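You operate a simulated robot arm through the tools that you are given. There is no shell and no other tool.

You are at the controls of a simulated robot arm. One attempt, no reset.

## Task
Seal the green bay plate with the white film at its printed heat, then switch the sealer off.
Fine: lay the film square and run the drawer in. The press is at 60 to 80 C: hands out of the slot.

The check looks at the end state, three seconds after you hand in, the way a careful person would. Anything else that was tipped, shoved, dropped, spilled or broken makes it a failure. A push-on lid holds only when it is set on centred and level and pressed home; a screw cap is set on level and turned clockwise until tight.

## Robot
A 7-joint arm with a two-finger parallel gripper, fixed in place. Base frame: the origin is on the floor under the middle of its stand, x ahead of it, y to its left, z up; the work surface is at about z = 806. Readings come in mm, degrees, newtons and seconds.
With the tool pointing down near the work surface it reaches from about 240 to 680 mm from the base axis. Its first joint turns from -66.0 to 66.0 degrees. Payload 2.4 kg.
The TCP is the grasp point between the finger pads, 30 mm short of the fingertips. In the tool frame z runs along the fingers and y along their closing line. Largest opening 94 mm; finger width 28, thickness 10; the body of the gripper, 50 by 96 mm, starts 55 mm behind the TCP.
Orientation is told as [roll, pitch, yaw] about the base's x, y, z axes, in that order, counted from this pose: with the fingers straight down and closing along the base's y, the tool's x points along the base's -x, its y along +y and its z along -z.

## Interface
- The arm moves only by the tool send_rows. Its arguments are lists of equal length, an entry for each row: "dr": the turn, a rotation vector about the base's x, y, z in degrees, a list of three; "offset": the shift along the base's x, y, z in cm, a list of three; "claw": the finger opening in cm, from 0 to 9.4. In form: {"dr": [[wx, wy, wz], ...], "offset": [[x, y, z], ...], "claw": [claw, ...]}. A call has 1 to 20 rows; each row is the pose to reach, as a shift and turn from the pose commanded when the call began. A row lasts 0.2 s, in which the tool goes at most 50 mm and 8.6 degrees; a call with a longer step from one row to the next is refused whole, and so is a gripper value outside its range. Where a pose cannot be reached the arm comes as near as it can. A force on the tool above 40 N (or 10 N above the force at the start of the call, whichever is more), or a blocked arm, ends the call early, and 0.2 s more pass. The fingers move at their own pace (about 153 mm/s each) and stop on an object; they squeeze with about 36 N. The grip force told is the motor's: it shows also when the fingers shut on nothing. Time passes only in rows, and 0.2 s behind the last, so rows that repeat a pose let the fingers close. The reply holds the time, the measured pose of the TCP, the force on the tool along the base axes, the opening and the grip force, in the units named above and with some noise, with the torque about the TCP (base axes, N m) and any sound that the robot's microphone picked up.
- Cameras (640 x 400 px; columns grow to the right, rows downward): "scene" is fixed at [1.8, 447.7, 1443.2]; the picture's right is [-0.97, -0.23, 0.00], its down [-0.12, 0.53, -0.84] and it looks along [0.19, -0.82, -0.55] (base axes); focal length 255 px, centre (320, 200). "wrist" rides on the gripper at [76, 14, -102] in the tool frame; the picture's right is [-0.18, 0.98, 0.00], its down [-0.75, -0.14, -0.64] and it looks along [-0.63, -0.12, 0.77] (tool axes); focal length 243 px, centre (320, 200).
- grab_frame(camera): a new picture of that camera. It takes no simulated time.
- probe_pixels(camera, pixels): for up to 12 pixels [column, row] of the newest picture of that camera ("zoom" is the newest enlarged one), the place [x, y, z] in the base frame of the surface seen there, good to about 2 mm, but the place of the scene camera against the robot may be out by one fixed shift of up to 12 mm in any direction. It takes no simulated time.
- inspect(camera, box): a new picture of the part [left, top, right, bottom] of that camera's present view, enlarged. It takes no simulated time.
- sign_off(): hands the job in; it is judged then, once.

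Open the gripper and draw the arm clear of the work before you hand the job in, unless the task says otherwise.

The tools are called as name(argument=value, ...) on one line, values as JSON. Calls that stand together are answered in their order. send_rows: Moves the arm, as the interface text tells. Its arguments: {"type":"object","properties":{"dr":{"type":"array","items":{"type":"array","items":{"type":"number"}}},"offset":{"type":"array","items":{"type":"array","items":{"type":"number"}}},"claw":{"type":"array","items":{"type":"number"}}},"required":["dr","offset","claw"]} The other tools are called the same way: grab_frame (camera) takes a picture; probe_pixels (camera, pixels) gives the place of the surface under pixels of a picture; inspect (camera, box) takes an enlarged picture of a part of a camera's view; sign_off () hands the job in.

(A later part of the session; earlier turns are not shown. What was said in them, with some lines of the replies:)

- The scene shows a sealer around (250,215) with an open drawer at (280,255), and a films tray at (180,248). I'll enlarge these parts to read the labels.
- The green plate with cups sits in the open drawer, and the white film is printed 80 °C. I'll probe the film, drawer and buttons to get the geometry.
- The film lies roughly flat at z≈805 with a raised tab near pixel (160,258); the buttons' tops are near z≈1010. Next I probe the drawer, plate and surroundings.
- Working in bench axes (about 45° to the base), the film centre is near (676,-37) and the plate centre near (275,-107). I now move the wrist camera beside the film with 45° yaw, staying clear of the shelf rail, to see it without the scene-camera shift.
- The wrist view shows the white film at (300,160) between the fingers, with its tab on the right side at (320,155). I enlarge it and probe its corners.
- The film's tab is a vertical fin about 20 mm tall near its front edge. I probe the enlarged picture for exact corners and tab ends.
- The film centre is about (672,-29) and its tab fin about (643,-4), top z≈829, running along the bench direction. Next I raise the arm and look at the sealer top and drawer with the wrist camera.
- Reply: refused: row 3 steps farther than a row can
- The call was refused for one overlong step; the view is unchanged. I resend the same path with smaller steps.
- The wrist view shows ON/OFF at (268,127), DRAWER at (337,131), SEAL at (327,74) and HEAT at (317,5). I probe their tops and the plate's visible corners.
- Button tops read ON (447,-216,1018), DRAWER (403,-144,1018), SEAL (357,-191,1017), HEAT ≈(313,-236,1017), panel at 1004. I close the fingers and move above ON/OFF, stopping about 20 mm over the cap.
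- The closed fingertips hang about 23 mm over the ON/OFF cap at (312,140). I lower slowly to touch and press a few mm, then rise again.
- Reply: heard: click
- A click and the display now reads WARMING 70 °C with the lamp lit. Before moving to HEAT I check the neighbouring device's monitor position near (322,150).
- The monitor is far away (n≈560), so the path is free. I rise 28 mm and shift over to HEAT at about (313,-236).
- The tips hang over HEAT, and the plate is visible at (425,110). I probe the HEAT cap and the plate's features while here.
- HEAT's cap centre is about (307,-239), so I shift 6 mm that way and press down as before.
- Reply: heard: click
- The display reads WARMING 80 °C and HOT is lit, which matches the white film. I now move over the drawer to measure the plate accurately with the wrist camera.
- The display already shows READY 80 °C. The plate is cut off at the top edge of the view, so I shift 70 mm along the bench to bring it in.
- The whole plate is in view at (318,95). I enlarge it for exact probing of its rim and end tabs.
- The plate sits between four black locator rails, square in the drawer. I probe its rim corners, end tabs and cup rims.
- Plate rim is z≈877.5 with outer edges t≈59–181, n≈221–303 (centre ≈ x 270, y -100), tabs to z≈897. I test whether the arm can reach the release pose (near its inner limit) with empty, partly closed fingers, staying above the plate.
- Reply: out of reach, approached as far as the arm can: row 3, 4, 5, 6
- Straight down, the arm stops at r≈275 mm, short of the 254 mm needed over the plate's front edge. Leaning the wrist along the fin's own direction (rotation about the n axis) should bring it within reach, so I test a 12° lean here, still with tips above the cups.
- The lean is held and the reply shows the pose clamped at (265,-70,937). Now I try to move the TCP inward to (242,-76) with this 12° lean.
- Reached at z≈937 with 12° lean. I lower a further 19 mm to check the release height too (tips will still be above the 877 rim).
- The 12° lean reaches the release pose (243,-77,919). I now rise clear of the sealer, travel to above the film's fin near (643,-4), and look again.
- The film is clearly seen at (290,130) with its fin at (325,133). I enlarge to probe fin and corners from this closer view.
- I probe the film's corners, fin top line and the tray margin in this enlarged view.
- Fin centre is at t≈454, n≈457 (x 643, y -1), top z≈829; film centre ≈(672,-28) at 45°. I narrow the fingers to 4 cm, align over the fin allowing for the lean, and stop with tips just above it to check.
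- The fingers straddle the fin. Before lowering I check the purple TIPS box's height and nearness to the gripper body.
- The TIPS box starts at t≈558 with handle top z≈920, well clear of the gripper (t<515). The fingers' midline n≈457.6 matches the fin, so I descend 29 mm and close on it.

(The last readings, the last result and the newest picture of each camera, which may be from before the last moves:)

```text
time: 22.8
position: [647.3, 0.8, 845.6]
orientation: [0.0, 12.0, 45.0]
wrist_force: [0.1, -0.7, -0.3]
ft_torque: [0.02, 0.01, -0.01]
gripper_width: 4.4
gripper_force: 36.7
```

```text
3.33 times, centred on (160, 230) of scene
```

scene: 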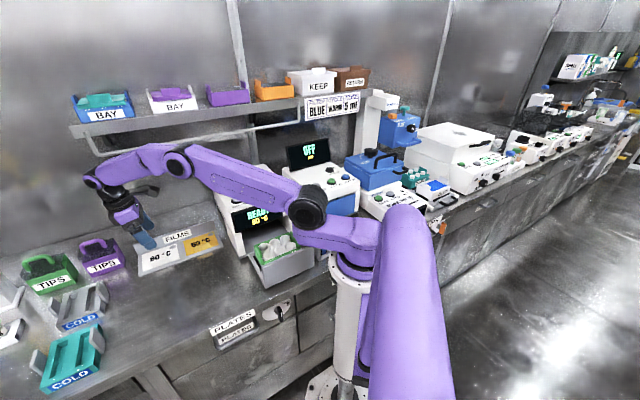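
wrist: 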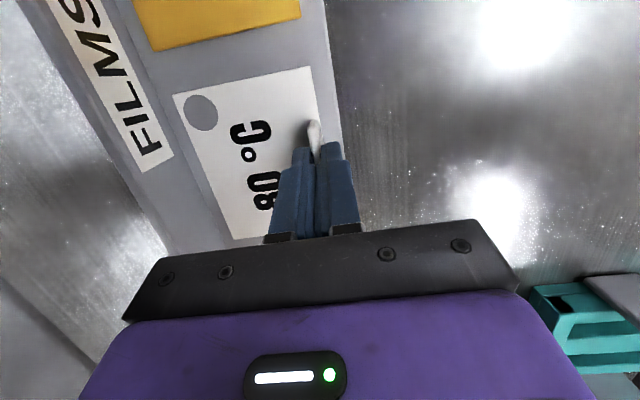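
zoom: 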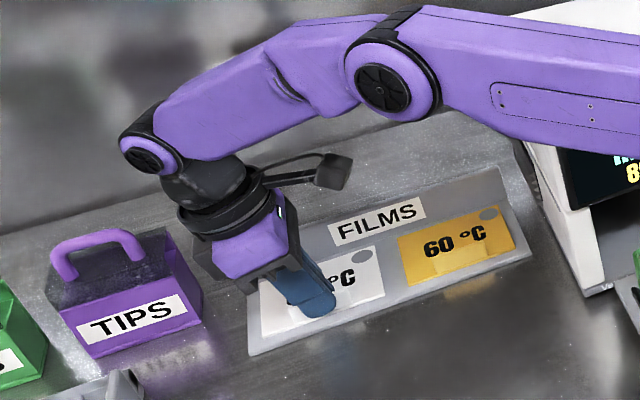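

The grip holds on the fin (opening 4.4 mm, 36.7 N). I probe the film's corners relative to the gripped pose before lifting.

probe_pixels(camera="wrist", pixels=[[176, 97], [307, 69], [234, 237], [175, 97], [308, 70], [205, 165], [318, 100], [312, 125]])

send_rows(dr=[[0, 0, 0], [0, 0, 0], [0, 0, 0], [0, 0, 0]], offset=[[0, 0, 0.5], [0, 0, 1.5], [0, 0, 3.5], [0, 0, 3.5]], claw=[0, 0, 0, 0])

grab_frame(camera="wrist")

inspect(camera="scene", box=[90, 170, 230, 290])

```text
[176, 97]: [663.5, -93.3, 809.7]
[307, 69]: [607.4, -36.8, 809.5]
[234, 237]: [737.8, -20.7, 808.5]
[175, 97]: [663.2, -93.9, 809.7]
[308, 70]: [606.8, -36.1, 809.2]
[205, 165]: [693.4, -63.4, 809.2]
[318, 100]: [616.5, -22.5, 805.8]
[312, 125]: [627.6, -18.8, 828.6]
```

```text
time: 23.8
position: [648.0, 1.2, 882.3]
orientation: [0.0, 12.0, 45.0]
wrist_force: [0.1, -0.5, 0.7]
ft_torque: [0.02, -0.01, 0.0]
gripper_width: 4.2
gripper_force: 36.0
```

```text
taken
```

wrist: 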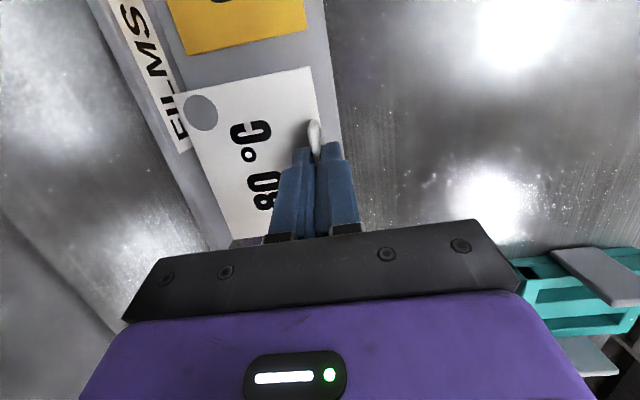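

```text
3.33 times, centred on (160, 230) of scene
```

zoom: 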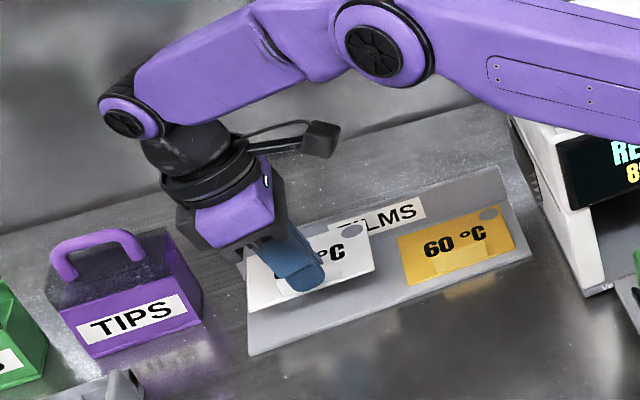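

The film came up with the fingers. I probe its corners to see whether it hangs level.

inspect(camera="wrist", box=[160, 50, 360, 260])

probe_pixels(camera="wrist", pixels=[[189, 100], [308, 70], [232, 232], [215, 170], [250, 90], [295, 90], [240, 205], [260, 150], [190, 100], [307, 72]])

```text
1.90 times, centred on (260, 155) of wrist
```

zoom: 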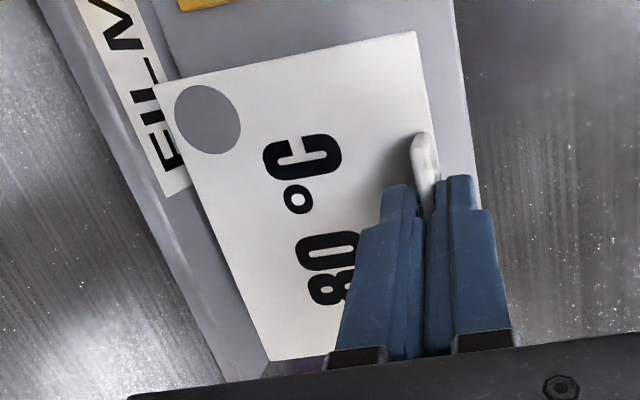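

```text
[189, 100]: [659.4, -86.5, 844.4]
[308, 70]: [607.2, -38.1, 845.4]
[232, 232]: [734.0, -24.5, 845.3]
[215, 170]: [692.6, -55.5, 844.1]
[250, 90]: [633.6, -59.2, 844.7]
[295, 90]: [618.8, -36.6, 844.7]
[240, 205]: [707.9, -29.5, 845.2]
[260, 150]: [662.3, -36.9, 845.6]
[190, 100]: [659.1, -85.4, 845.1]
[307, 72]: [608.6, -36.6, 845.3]
```

The film is level at z≈845 (lifted 35.5 mm). I re-probe the same corner pixels used before lifting to confirm it did not slip.

probe_pixels(camera="wrist", pixels=[[176, 97], [307, 69], [234, 237], [180, 97], [306, 72], [186, 110], [195, 130], [205, 160], [220, 200], [312, 90], [230, 84], [270, 76]])

```text
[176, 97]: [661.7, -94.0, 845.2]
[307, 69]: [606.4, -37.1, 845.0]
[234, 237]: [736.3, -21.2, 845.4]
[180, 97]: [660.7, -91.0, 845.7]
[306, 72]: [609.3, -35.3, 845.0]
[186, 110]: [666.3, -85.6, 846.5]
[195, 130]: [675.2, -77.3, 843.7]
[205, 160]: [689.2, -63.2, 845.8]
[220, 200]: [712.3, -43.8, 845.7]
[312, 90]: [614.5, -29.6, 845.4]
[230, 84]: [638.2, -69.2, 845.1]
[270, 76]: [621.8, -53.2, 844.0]
```

The film's corners kept the same relation to the gripper, so it's firmly held; film centre is 3.1 mm toward -t and 38.3 mm toward +n of the TCP. I lift high and carry it over to above the drawer at (245,-71), staying above the sealer's height.

send_rows(dr=[[0, 0, 0], [0, 0, 0], [0, 0, 0], [0, 0, 0], [0, 0, 0], [0, 0, 0], [0, 0, 0], [0, 0, 0], [0, 0, 0], [0, 0, 0], [0, 0, 0], [0, 0, 0], [0, 0, 0], [0, 0, 0], [0, 0, 0], [0, 0, 0], [0, 0, 0], [0, 0, 0]], offset=[[0, 0, 3.0], [0, 0, 7.0], [0, 0, 11.0], [-0.5, -0.1, 15.0], [-2.0, -0.4, 19.0], [-5.0, -0.9, 21.5], [-9.0, -1.6, 22], [-13, -2.3, 22], [-17, -3.05, 22], [-21, -3.8, 22], [-25, -4.5, 22], [-29, -5.2, 22], [-33, -5.9, 22], [-36.5, -6.5, 22], [-39, -7.0, 22], [-40.2, -7.2, 20], [-40.2, -7.2, 17], [-40.2, -7.2, 17]], claw=[0, 0, 0, 0, 0, 0, 0, 0, 0, 0, 0, 0, 0, 0, 0, 0, 0, 0])

grab_frame(camera="wrist")

grab_frame(camera="scene")

```text
time: 27.6
position: [246.1, -69.5, 1051.6]
orientation: [0.0, 11.9, 44.8]
wrist_force: [-0.8, -0.3, 0.0]
ft_torque: [0.02, 0.0, 0.0]
gripper_width: 4.4
gripper_force: 35.8
```

```text
taken
```

wrist: 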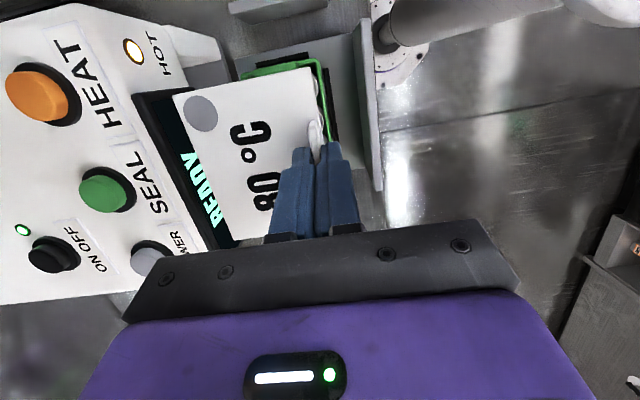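

```text
taken
```

scene: 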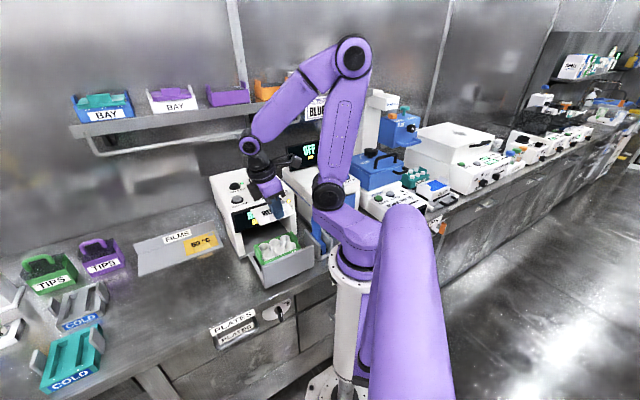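

The film hangs over the plate, display still READY. I lower to z≈960 (film bottom ≈920, above the tabs at 897) and check alignment from both cameras.

send_rows(dr=[[0, 0, 0], [0, 0, 0], [0, 0, 0], [0, 0, 0], [0, 0, 0]], offset=[[0, 0, -2.5], [0, 0, -5.5], [0, 0, -8.0], [0, 0, -9.1], [0, 0, -9.1]], claw=[0, 0, 0, 0, 0])

grab_frame(camera="wrist")

inspect(camera="scene", box=[215, 190, 345, 295])

```text
time: 28.8
position: [246.3, -70.2, 960.0]
orientation: [0.0, 12.0, 45.0]
wrist_force: [-0.5, -0.4, -0.2]
ft_torque: [0.03, 0.0, -0.02]
gripper_width: 4.3
gripper_force: 35.8
```

```text
taken
```

wrist: 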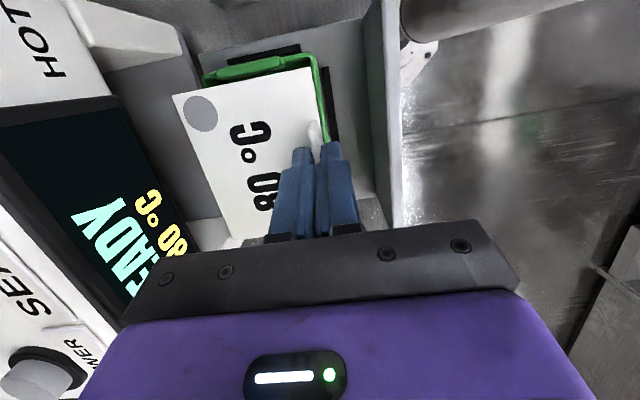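

```text
3.81 times, centred on (280, 242) of scene
```

zoom: 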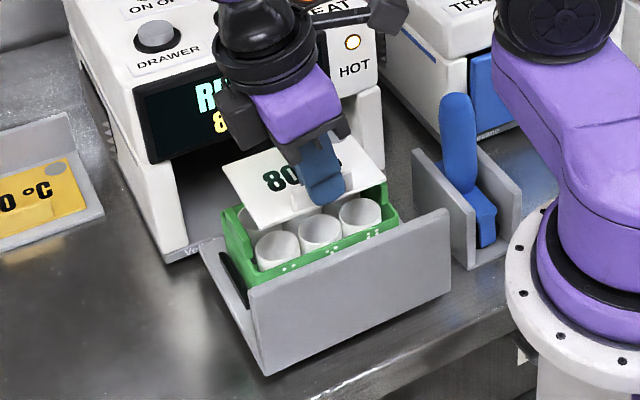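

The film is over the plate, the plate's right tab and front-right rim corner visible beside it. I enlarge to measure both in the same view.

inspect(camera="wrist", box=[160, 30, 360, 155])

```text
3.20 times, centred on (260, 92) of wrist
```

zoom: 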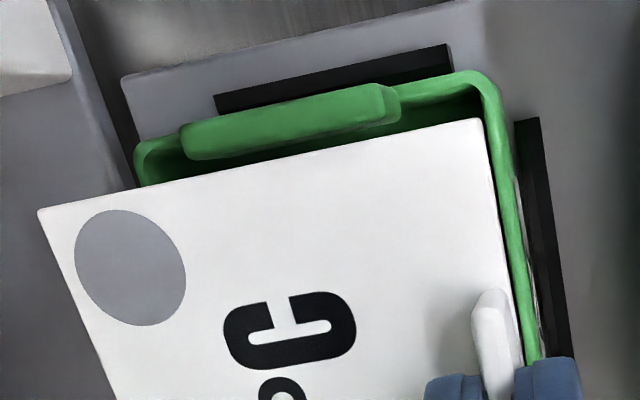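

probe_pixels(camera="zoom", pixels=[[41, 212], [480, 121], [138, 152], [480, 78], [495, 100], [508, 180], [535, 330], [188, 130], [380, 92], [200, 157], [395, 118], [520, 250]])

probe_pixels(camera="zoom", pixels=[[44, 214], [478, 123], [260, 168], [500, 240], [70, 290], [142, 145], [470, 73], [494, 90], [515, 220], [528, 300], [285, 110], [300, 140]])

```text
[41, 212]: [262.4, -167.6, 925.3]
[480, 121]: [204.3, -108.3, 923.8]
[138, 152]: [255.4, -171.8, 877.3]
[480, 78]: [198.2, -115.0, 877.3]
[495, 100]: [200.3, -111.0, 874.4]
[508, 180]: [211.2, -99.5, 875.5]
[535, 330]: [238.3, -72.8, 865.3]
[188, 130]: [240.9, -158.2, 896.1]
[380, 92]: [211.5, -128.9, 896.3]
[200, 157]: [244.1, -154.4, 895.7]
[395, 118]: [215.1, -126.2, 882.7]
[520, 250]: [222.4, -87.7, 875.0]
```

```text
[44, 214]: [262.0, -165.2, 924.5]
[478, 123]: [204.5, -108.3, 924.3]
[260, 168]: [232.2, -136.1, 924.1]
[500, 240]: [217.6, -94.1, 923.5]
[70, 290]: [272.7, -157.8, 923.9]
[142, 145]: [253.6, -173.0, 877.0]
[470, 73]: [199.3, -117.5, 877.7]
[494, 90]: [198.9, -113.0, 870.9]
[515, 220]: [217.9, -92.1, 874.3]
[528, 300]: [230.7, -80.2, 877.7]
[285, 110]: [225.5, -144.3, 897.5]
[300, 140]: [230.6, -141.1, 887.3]
```

Film (n 221–304, t from 67) versus plate (n 219.5–303, tab inner faces t 63.3 and 177.5): the film should shift 1.5 mm toward me and 0.4 mm along. I apply that and lower to just above the rim.

send_rows(dr=[[0, 0, 0], [0, 0, 0], [0, 0, 0], [0, 0, 0], [0, 0, 0]], offset=[[-0.08, 0.13, -1.0], [-0.08, 0.13, -2.5], [-0.08, 0.13, -3.7], [-0.08, 0.13, -4.2], [-0.08, 0.13, -4.2]], claw=[0, 0, 0, 0, 0])

inspect(camera="wrist", box=[160, 30, 360, 155])

inspect(camera="scene", box=[235, 205, 335, 285])

```text
time: 30.0
position: [244.6, -69.6, 916.8]
orientation: [0.0, 12.0, 45.0]
wrist_force: [-0.1, 0.5, -1.0]
ft_torque: [-0.03, -0.03, -0.02]
gripper_width: 4.6
gripper_force: 36.1
```

```text
3.20 times, centred on (260, 92) of wrist
```

zoom: 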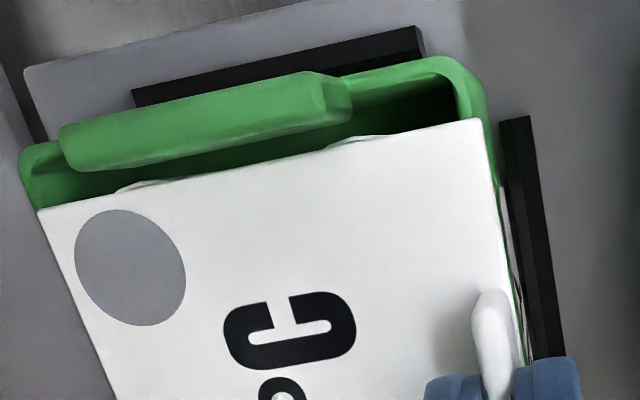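

```text
5.00 times, centred on (285, 245) of scene
```

zoom: 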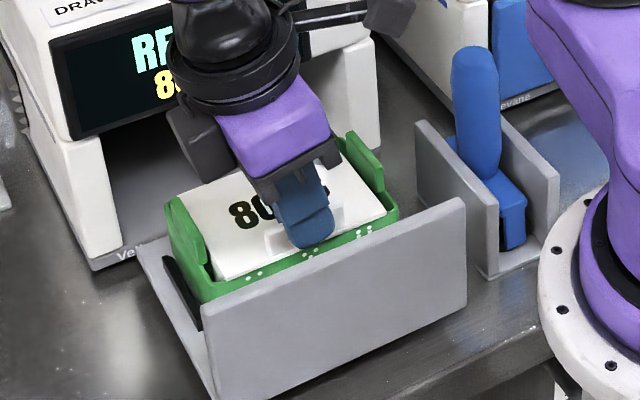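

The film lies neatly between the tabs, just above the rim. I probe the gap and alignment once more before lowering the last millimetres.

inspect(camera="wrist", box=[160, 30, 360, 155])

probe_pixels(camera="zoom", pixels=[[42, 214], [478, 122], [260, 168], [500, 240], [70, 290], [30, 160], [470, 75], [487, 120], [200, 150], [340, 112], [25, 180], [300, 200]])

```text
3.20 times, centred on (260, 92) of wrist
```

zoom: 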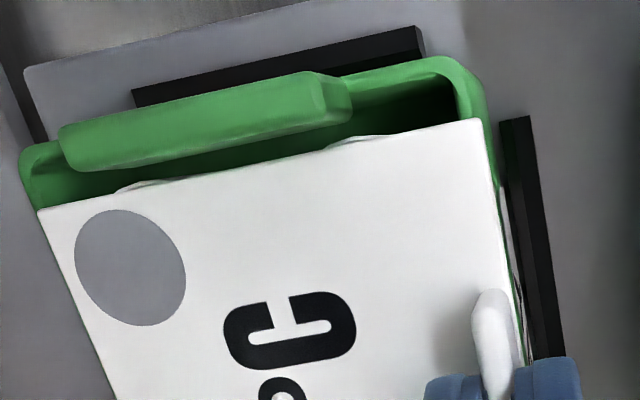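

```text
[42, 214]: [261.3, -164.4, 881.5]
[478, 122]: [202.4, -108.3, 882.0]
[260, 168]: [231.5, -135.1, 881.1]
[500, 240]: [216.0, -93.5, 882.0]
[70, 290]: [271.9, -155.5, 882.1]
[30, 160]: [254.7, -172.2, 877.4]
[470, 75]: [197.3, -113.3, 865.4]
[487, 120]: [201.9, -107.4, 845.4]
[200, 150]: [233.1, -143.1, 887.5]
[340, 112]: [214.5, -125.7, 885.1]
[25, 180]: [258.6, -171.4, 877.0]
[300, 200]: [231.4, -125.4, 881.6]
```

The film top reads z≈881.7 over the rim at 877.3, edges aligned within about 1 mm. I lower 2 mm slowly and watch the force.

send_rows(dr=[[0, 0, 0], [0, 0, 0], [0, 0, 0]], offset=[[0, 0, -0.1], [0, 0, -0.2], [0, 0, -0.2]], claw=[0, 0, 0])

```text
time: 30.8
position: [243.9, -70.6, 916.2]
orientation: [-0.1, 12.0, 45.1]
wrist_force: [-1.0, -1.5, 24.0]
ft_torque: [-0.17, 0.04, -0.02]
gripper_width: 4.5
gripper_force: 36.0
```

Contact: 24 N upward, so the film rests on the rim. I ease up 1 mm to relieve the load, then open the fingers to 2.5 cm and rise.

send_rows(dr=[[0, 0, 0], [0, 0, 0], [0, 0, 0], [0, 0, 0], [0, 0, 0]], offset=[[0, 0, 0.1], [0, 0, 0.1], [0, 0, 0.1], [0, 0, 0.1], [0, 0, 0.1]], claw=[0, 0, 2.5, 2.5, 2.5])

grab_frame(camera="wrist")

inspect(camera="scene", box=[235, 205, 335, 285])

```text
time: 32.0
position: [243.0, -69.4, 917.4]
orientation: [-0.1, 12.0, 45.0]
wrist_force: [-0.2, -0.1, -0.6]
ft_torque: [0.0, 0.02, 0.01]
gripper_width: 24.9
gripper_force: 0.0
```

```text
taken
```

wrist: 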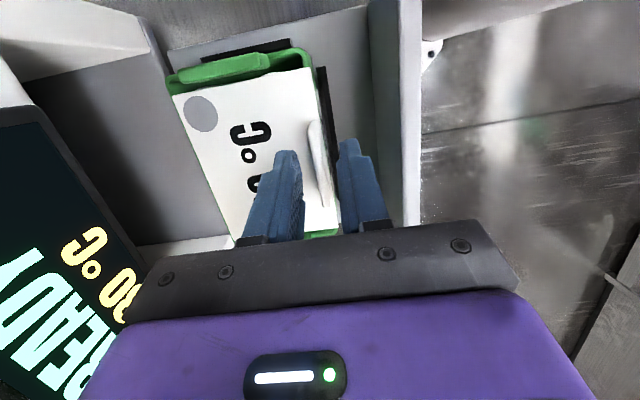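

```text
5.00 times, centred on (285, 245) of scene
```

zoom: 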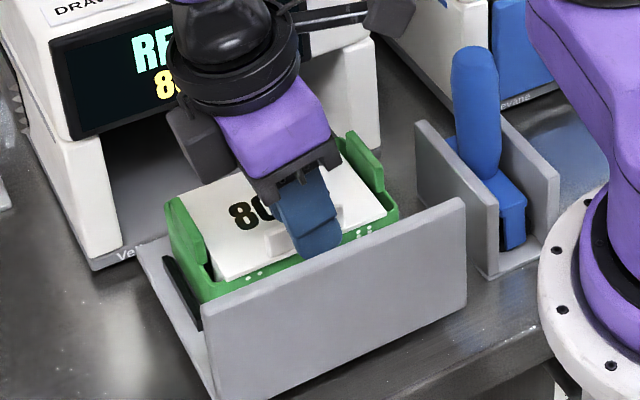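

The film is released and lies on the plate with fingers either side of the fin. I rise straight up and then check the film's position.

send_rows(dr=[[0, 0, 0], [0, 0, 0], [0, 0, 0], [0, 0, 0], [0, 0, 0], [0, 0, 0]], offset=[[0, 0, 1.0], [0, 0, 3.0], [0, 0, 6.5], [0, 0, 11.0], [0, 0, 15.5], [0, 0, 15.5]], claw=[2.5, 2.5, 2.5, 3.5, 5, 5])

grab_frame(camera="wrist")

inspect(camera="scene", box=[225, 205, 335, 290])

```text
time: 33.4
position: [245.1, -71.2, 1072.7]
orientation: [0.0, 12.0, 45.0]
wrist_force: [-0.5, -0.2, 0.3]
ft_torque: [0.01, 0.01, 0.02]
gripper_width: 49.9
gripper_force: 0.2
```

```text
taken
```

wrist: 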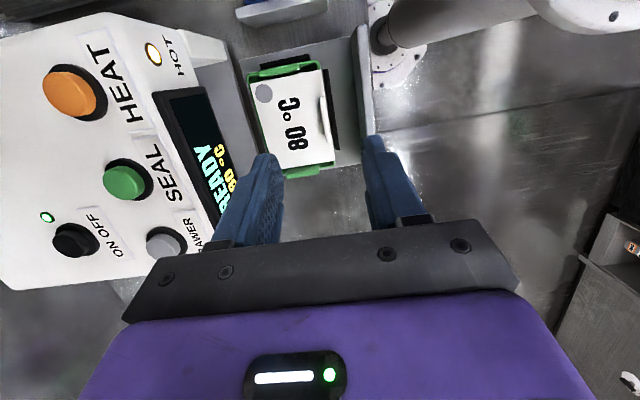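

```text
4.71 times, centred on (280, 248) of scene
```

zoom: 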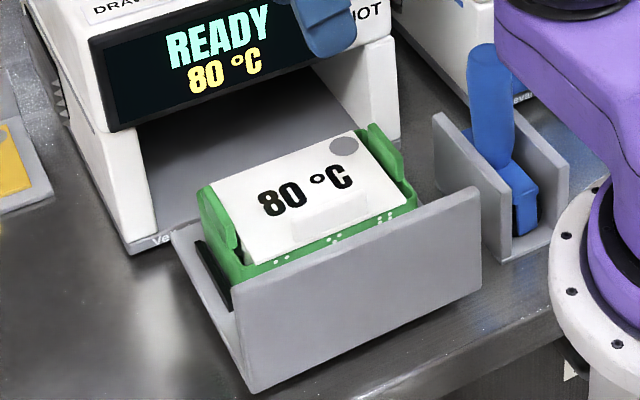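

The film is on the plate and READY 80 °C shows. I enlarge the wrist view to measure squareness.

inspect(camera="wrist", box=[235, 50, 355, 185])

```text
2.96 times, centred on (295, 118) of wrist
```

zoom: 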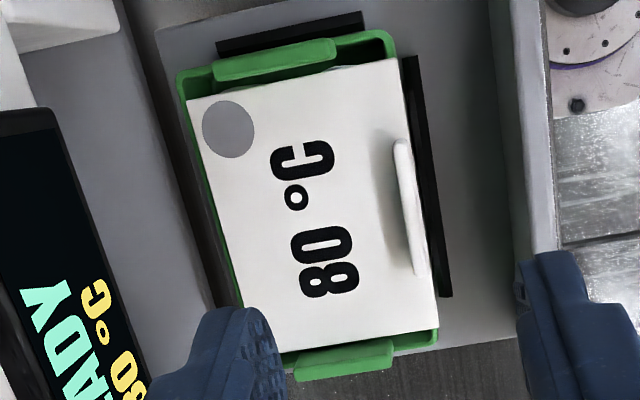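

probe_pixels(camera="zoom", pixels=[[190, 103], [397, 62], [434, 325], [246, 347], [180, 82], [388, 38], [437, 343], [300, 362], [390, 345], [215, 82], [335, 60], [300, 210]])

```text
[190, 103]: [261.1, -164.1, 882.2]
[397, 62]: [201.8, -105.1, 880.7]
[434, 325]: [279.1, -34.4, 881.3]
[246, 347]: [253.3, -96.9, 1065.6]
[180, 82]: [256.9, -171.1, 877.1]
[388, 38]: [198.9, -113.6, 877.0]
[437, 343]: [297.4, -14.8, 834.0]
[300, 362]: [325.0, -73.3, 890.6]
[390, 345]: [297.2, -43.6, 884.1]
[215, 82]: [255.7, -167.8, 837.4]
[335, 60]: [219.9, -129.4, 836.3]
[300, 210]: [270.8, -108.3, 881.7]
```

The film lies square: gaps to the tabs about 4 mm each side, edges parallel with the rim, z≈881 throughout. I now close the fingers, straighten the tool and move above DRAWER at (403,-144).

send_rows(dr=[[0, 0, 0], [2.1, -2.1, 0], [4.25, -4.25, 0], [6.4, -6.4, 0], [8.5, -8.5, 0], [8.5, -8.5, 0]], offset=[[0, 0, 1.5], [4.0, -1.8, 1.5], [8.0, -3.7, 1.5], [12.0, -5.6, 1.0], [15.9, -7.4, 0], [15.9, -7.4, 0]], claw=[0, 0, 0, 0, 0, 0])

grab_frame(camera="wrist")

inspect(camera="scene", box=[190, 120, 340, 290])

```text
time: 34.8
position: [404.4, -144.6, 1071.7]
orientation: [0.0, 0.1, 45.1]
wrist_force: [0.0, 0.0, -0.4]
ft_torque: [-0.01, -0.03, 0.02]
gripper_width: 0.0
gripper_force: 33.0
```

```text
taken
```

wrist: 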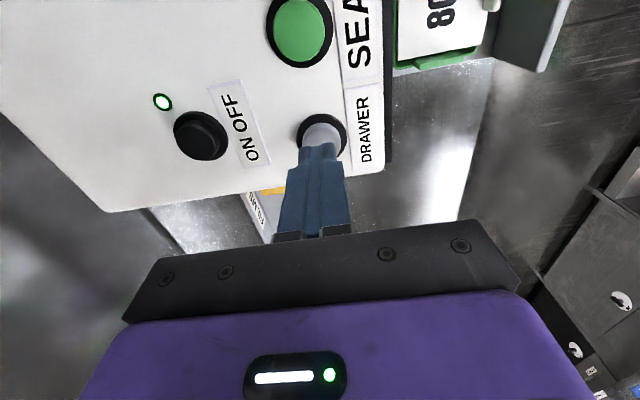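

```text
2.35 times, centred on (265, 205) of scene
```

zoom: 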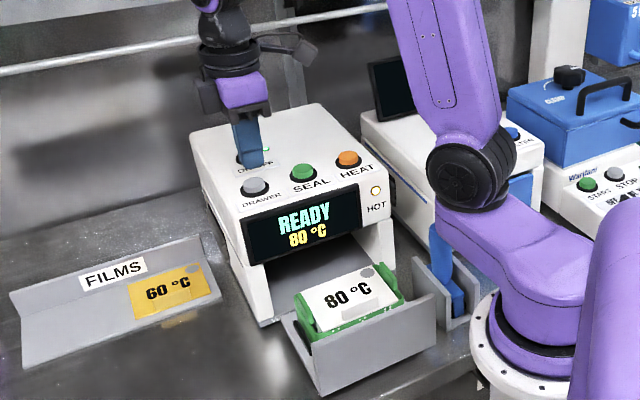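

The tips are over the DRAWER cap at (322,133). I press it as the others and rise.

send_rows(dr=[[0, 0, 0], [0, 0, 0], [0, 0, 0], [0, 0, 0], [0, 0, 0], [0, 0, 0], [0, 0, 0]], offset=[[-0.15, -0.1, -1.2], [-0.15, -0.1, -2.0], [-0.15, -0.1, -2.2], [-0.15, -0.1, -2.5], [-0.15, -0.1, -2.7], [-0.15, -0.1, -2.9], [-0.15, -0.1, -1.0]], claw=[0, 0, 0, 0, 0, 0, 0])

inspect(camera="scene", box=[190, 120, 340, 290])

```text
time: 36.4
position: [401.6, -145.1, 1061.0]
orientation: [0.0, 0.0, 44.9]
wrist_force: [-0.4, -0.7, 0.3]
ft_torque: [0.01, -0.01, -0.02]
gripper_width: 0.0
gripper_force: 32.9
heard: click
```

```text
2.35 times, centred on (265, 205) of scene
```

zoom: 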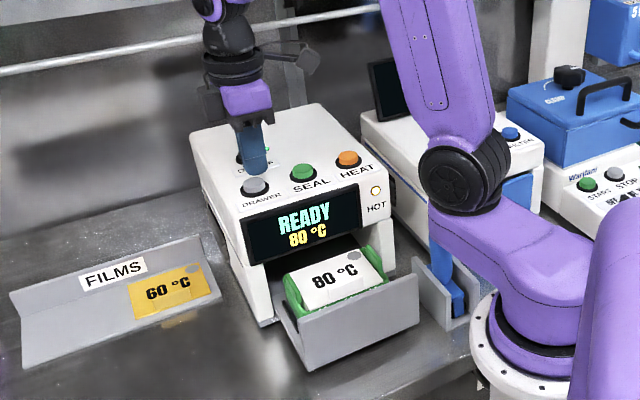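

A click, and the drawer is running in with the film in place. I shift to above SEAL (357,-191) while it closes.

send_rows(dr=[[0, 0, 0], [0, 0, 0], [0, 0, 0], [0, 0, 0], [0, 0, 0], [0, 0, 0], [0, 0, 0], [0, 0, 0], [0, 0, 0], [0, 0, 0]], offset=[[0, 0, 0.9], [-2.3, -2.3, 1.2], [-4.6, -4.6, 0.9], [-4.6, -4.6, 0.9], [-4.6, -4.6, 0.9], [-4.6, -4.6, 0.9], [-4.6, -4.6, 0.9], [-4.6, -4.6, 0.9], [-4.6, -4.6, 0.9], [-4.6, -4.6, 0.9]], claw=[0, 0, 0, 0, 0, 0, 0, 0, 0, 0])

grab_frame(camera="wrist")

inspect(camera="scene", box=[190, 120, 340, 290])

```text
time: 38.6
position: [356.2, -191.8, 1072.1]
orientation: [0.1, 0.0, 45.1]
wrist_force: [0.0, -0.9, 0.1]
ft_torque: [0.02, 0.0, 0.0]
gripper_width: 0.0
gripper_force: 33.1
```

```text
taken
```

wrist: 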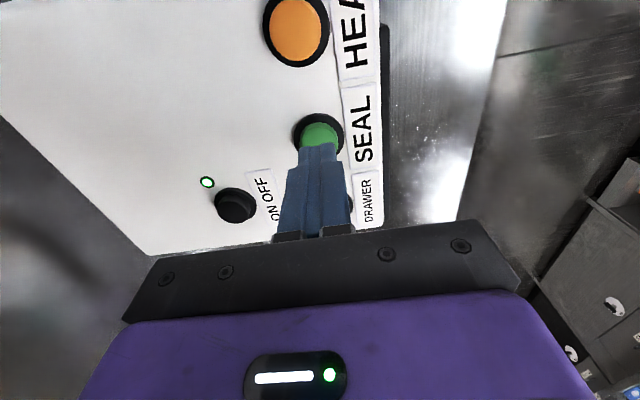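

```text
2.35 times, centred on (265, 205) of scene
```

zoom: 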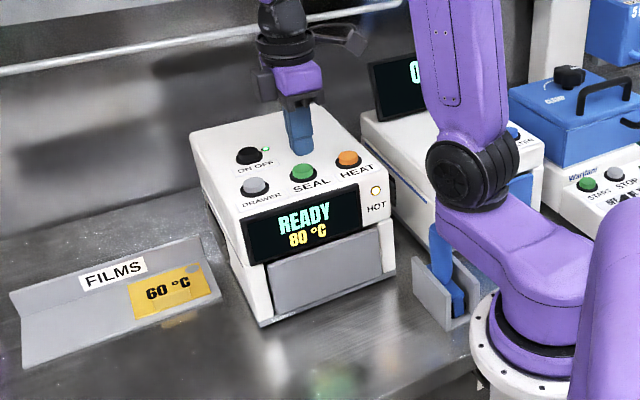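

The drawer is fully shut and READY 80 °C shows; the tips hang over SEAL at (320,135). I press SEAL and watch the display.

send_rows(dr=[[0, 0, 0], [0, 0, 0], [0, 0, 0], [0, 0, 0], [0, 0, 0], [0, 0, 0], [0, 0, 0]], offset=[[-0.1, -0.1, -1.2], [-0.1, -0.1, -2.0], [-0.1, -0.1, -2.2], [-0.1, -0.1, -2.5], [-0.1, -0.1, -2.7], [-0.1, -0.1, -2.9], [-0.1, -0.1, -0.5]], claw=[0, 0, 0, 0, 0, 0, 0])

inspect(camera="scene", box=[190, 120, 340, 290])

```text
time: 40.2
position: [355.7, -191.9, 1065.2]
orientation: [0.0, 0.0, 45.0]
wrist_force: [-0.3, -0.4, -0.1]
ft_torque: [-0.03, -0.01, -0.05]
gripper_width: 0.0
gripper_force: 32.9
heard: click
```

```text
2.35 times, centred on (265, 205) of scene
```

zoom: 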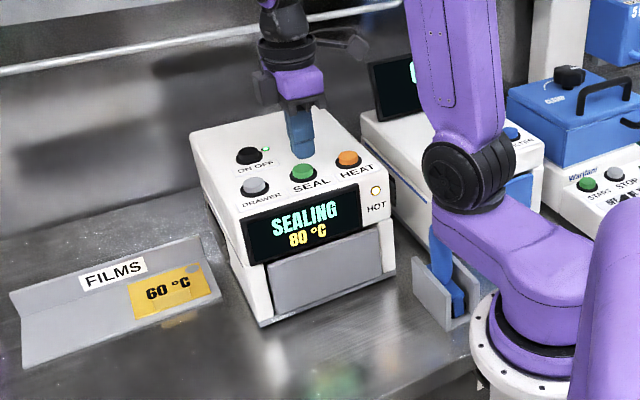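

The display shows SEALING 80 °C. I move above ON/OFF without touching anything and wait for the seal to finish.

send_rows(dr=[[0, 0, 0], [0, 0, 0], [0, 0, 0], [0, 0, 0], [0, 0, 0], [0, 0, 0], [0, 0, 0], [0, 0, 0], [0, 0, 0], [0, 0, 0]], offset=[[0, 0, 0.8], [3.0, -0.8, 1.2], [6.0, -1.6, 1.2], [9.1, -2.4, 0.6], [9.1, -2.4, 0.6], [9.1, -2.4, 0.6], [9.1, -2.4, 0.6], [9.1, -2.4, 0.6], [9.1, -2.4, 0.6], [9.1, -2.4, 0.6]], claw=[0, 0, 0, 0, 0, 0, 0, 0, 0, 0])

inspect(camera="scene", box=[190, 120, 340, 290])

grab_frame(camera="wrist")

```text
time: 42.4
position: [446.6, -215.6, 1073.2]
orientation: [0.1, 0.0, 45.0]
wrist_force: [0.2, -0.2, 0.3]
ft_torque: [0.01, -0.03, -0.01]
gripper_width: 0.1
gripper_force: 32.5
```

```text
2.35 times, centred on (265, 205) of scene
```

zoom: 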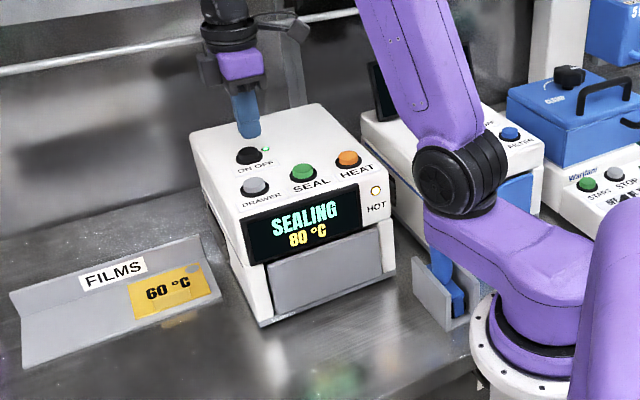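

```text
taken
```

wrist: 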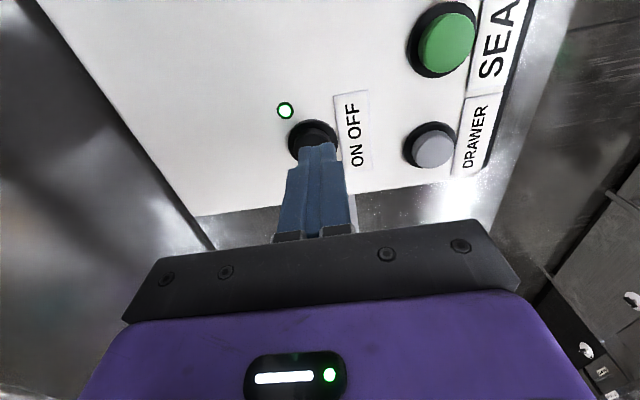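

Still SEALING 80 °C. I hold still here and wait.

send_rows(dr=[[0, 0, 0], [0, 0, 0], [0, 0, 0], [0, 0, 0], [0, 0, 0], [0, 0, 0], [0, 0, 0], [0, 0, 0], [0, 0, 0], [0, 0, 0]], offset=[[0, 0, 0], [0, 0, 0], [0, 0, 0], [0, 0, 0], [0, 0, 0], [0, 0, 0], [0, 0, 0], [0, 0, 0], [0, 0, 0], [0, 0, 0]], claw=[0, 0, 0, 0, 0, 0, 0, 0, 0, 0])

inspect(camera="scene", box=[190, 120, 340, 290])

```text
time: 44.6
position: [445.9, -216.6, 1073.0]
orientation: [0.0, 0.0, 45.0]
wrist_force: [0.6, -1.0, 0.3]
ft_torque: [0.01, 0.0, 0.04]
gripper_width: 0.0
gripper_force: 32.8
```

```text
2.35 times, centred on (265, 205) of scene
```

zoom: 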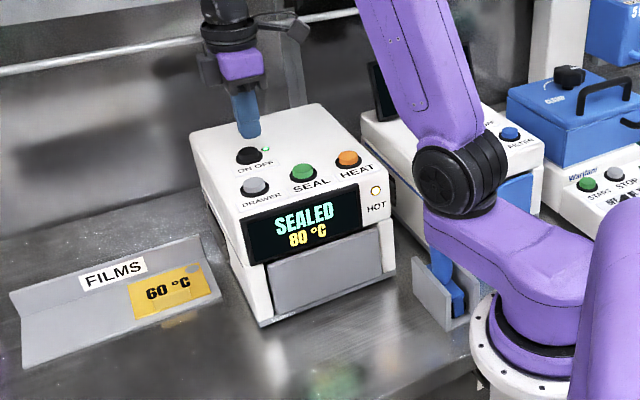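

The display says SEALED 80 °C. Now I press ON/OFF to switch the sealer off.

send_rows(dr=[[0, 0, 0], [0, 0, 0], [0, 0, 0], [0, 0, 0], [0, 0, 0], [0, 0, 0], [0, 0, 0], [0, 0, 0]], offset=[[0, 0, -1.2], [0, 0, -2.0], [0, 0, -2.3], [0, 0, -2.6], [0, 0, -2.8], [0, 0, -3.0], [0, 0, -1.0], [0, 0, 0.5]], claw=[0, 0, 0, 0, 0, 0, 0, 0])

inspect(camera="scene", box=[190, 120, 340, 290])

```text
time: 46.4
position: [445.4, -215.8, 1076.7]
orientation: [-0.1, 0.0, 45.0]
wrist_force: [0.8, -0.1, 0.4]
ft_torque: [0.01, 0.01, -0.02]
gripper_width: 0.0
gripper_force: 32.6
heard: click
```

```text
2.35 times, centred on (265, 205) of scene
```

zoom: 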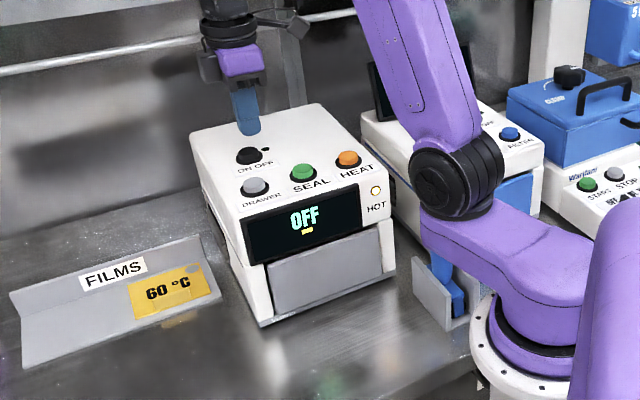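

The display reads OFF and the power lamp is dark (HOT just shows residual heat). I open the gripper and draw the arm up and clear toward its starting pose.

send_rows(dr=[[0, 0, 0], [0, 0, 0], [0, 0, 0], [0, 0, 0], [0, 0, 0], [0, 0, 0], [0, 0, 0], [0, 0, 0], [0, 0, 0]], offset=[[0, 0, 3.0], [-0.5, 1.5, 6.5], [-1.0, 3.5, 10.0], [-1.8, 5.5, 13.5], [-2.8, 7.5, 17.0], [-3.8, 9.5, 20.5], [-4.8, 11.0, 23.0], [-4.8, 11.0, 23.3], [-4.8, 11.0, 23.3]], claw=[0, 2, 5, 9, 9.4, 9.4, 9.4, 9.4, 9.4])

grab_frame(camera="scene")

inspect(camera="scene", box=[190, 120, 340, 290])

```text
time: 48.4
position: [397.3, -104.7, 1310.5]
orientation: [0.0, 0.1, 45.0]
wrist_force: [0.0, -0.6, -0.2]
ft_torque: [-0.03, 0.03, 0.01]
gripper_width: 94.1
gripper_force: 0.0
```

```text
taken
```

scene: 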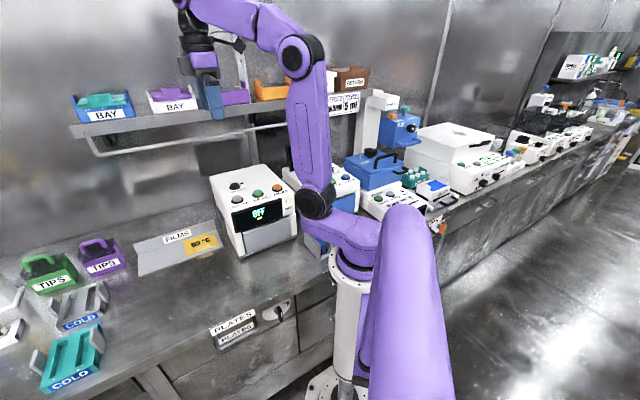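

```text
2.35 times, centred on (265, 205) of scene
```

zoom: 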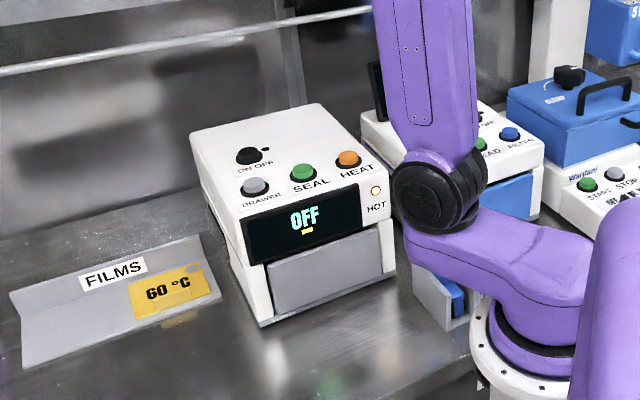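

The sealer reads OFF with the drawer shut, and the yellow film, boxes and other devices look undisturbed. The gripper is open and the arm is clear, so I hand the job in.

sign_off()

```text
The job is handed in.
```

I sealed the green bay plate with the white film at its printed 80 °C, then switched the sealer off, and the job is handed in.

- **Film:** it lay square on the plate before the drawer closed, with about 4 mm to the tab at each end.
- **Seal:** the display went from READY to SEALING to SEALED, all at 80 °C. I left the drawer shut, so I did not look at the sealed film itself.
- **End state:** the display reads OFF. The HOT lamp was still lit when I handed in, so the press may still be hot. The gripper is open and the arm is back near its starting position. In the last scene picture nothing else looked moved.
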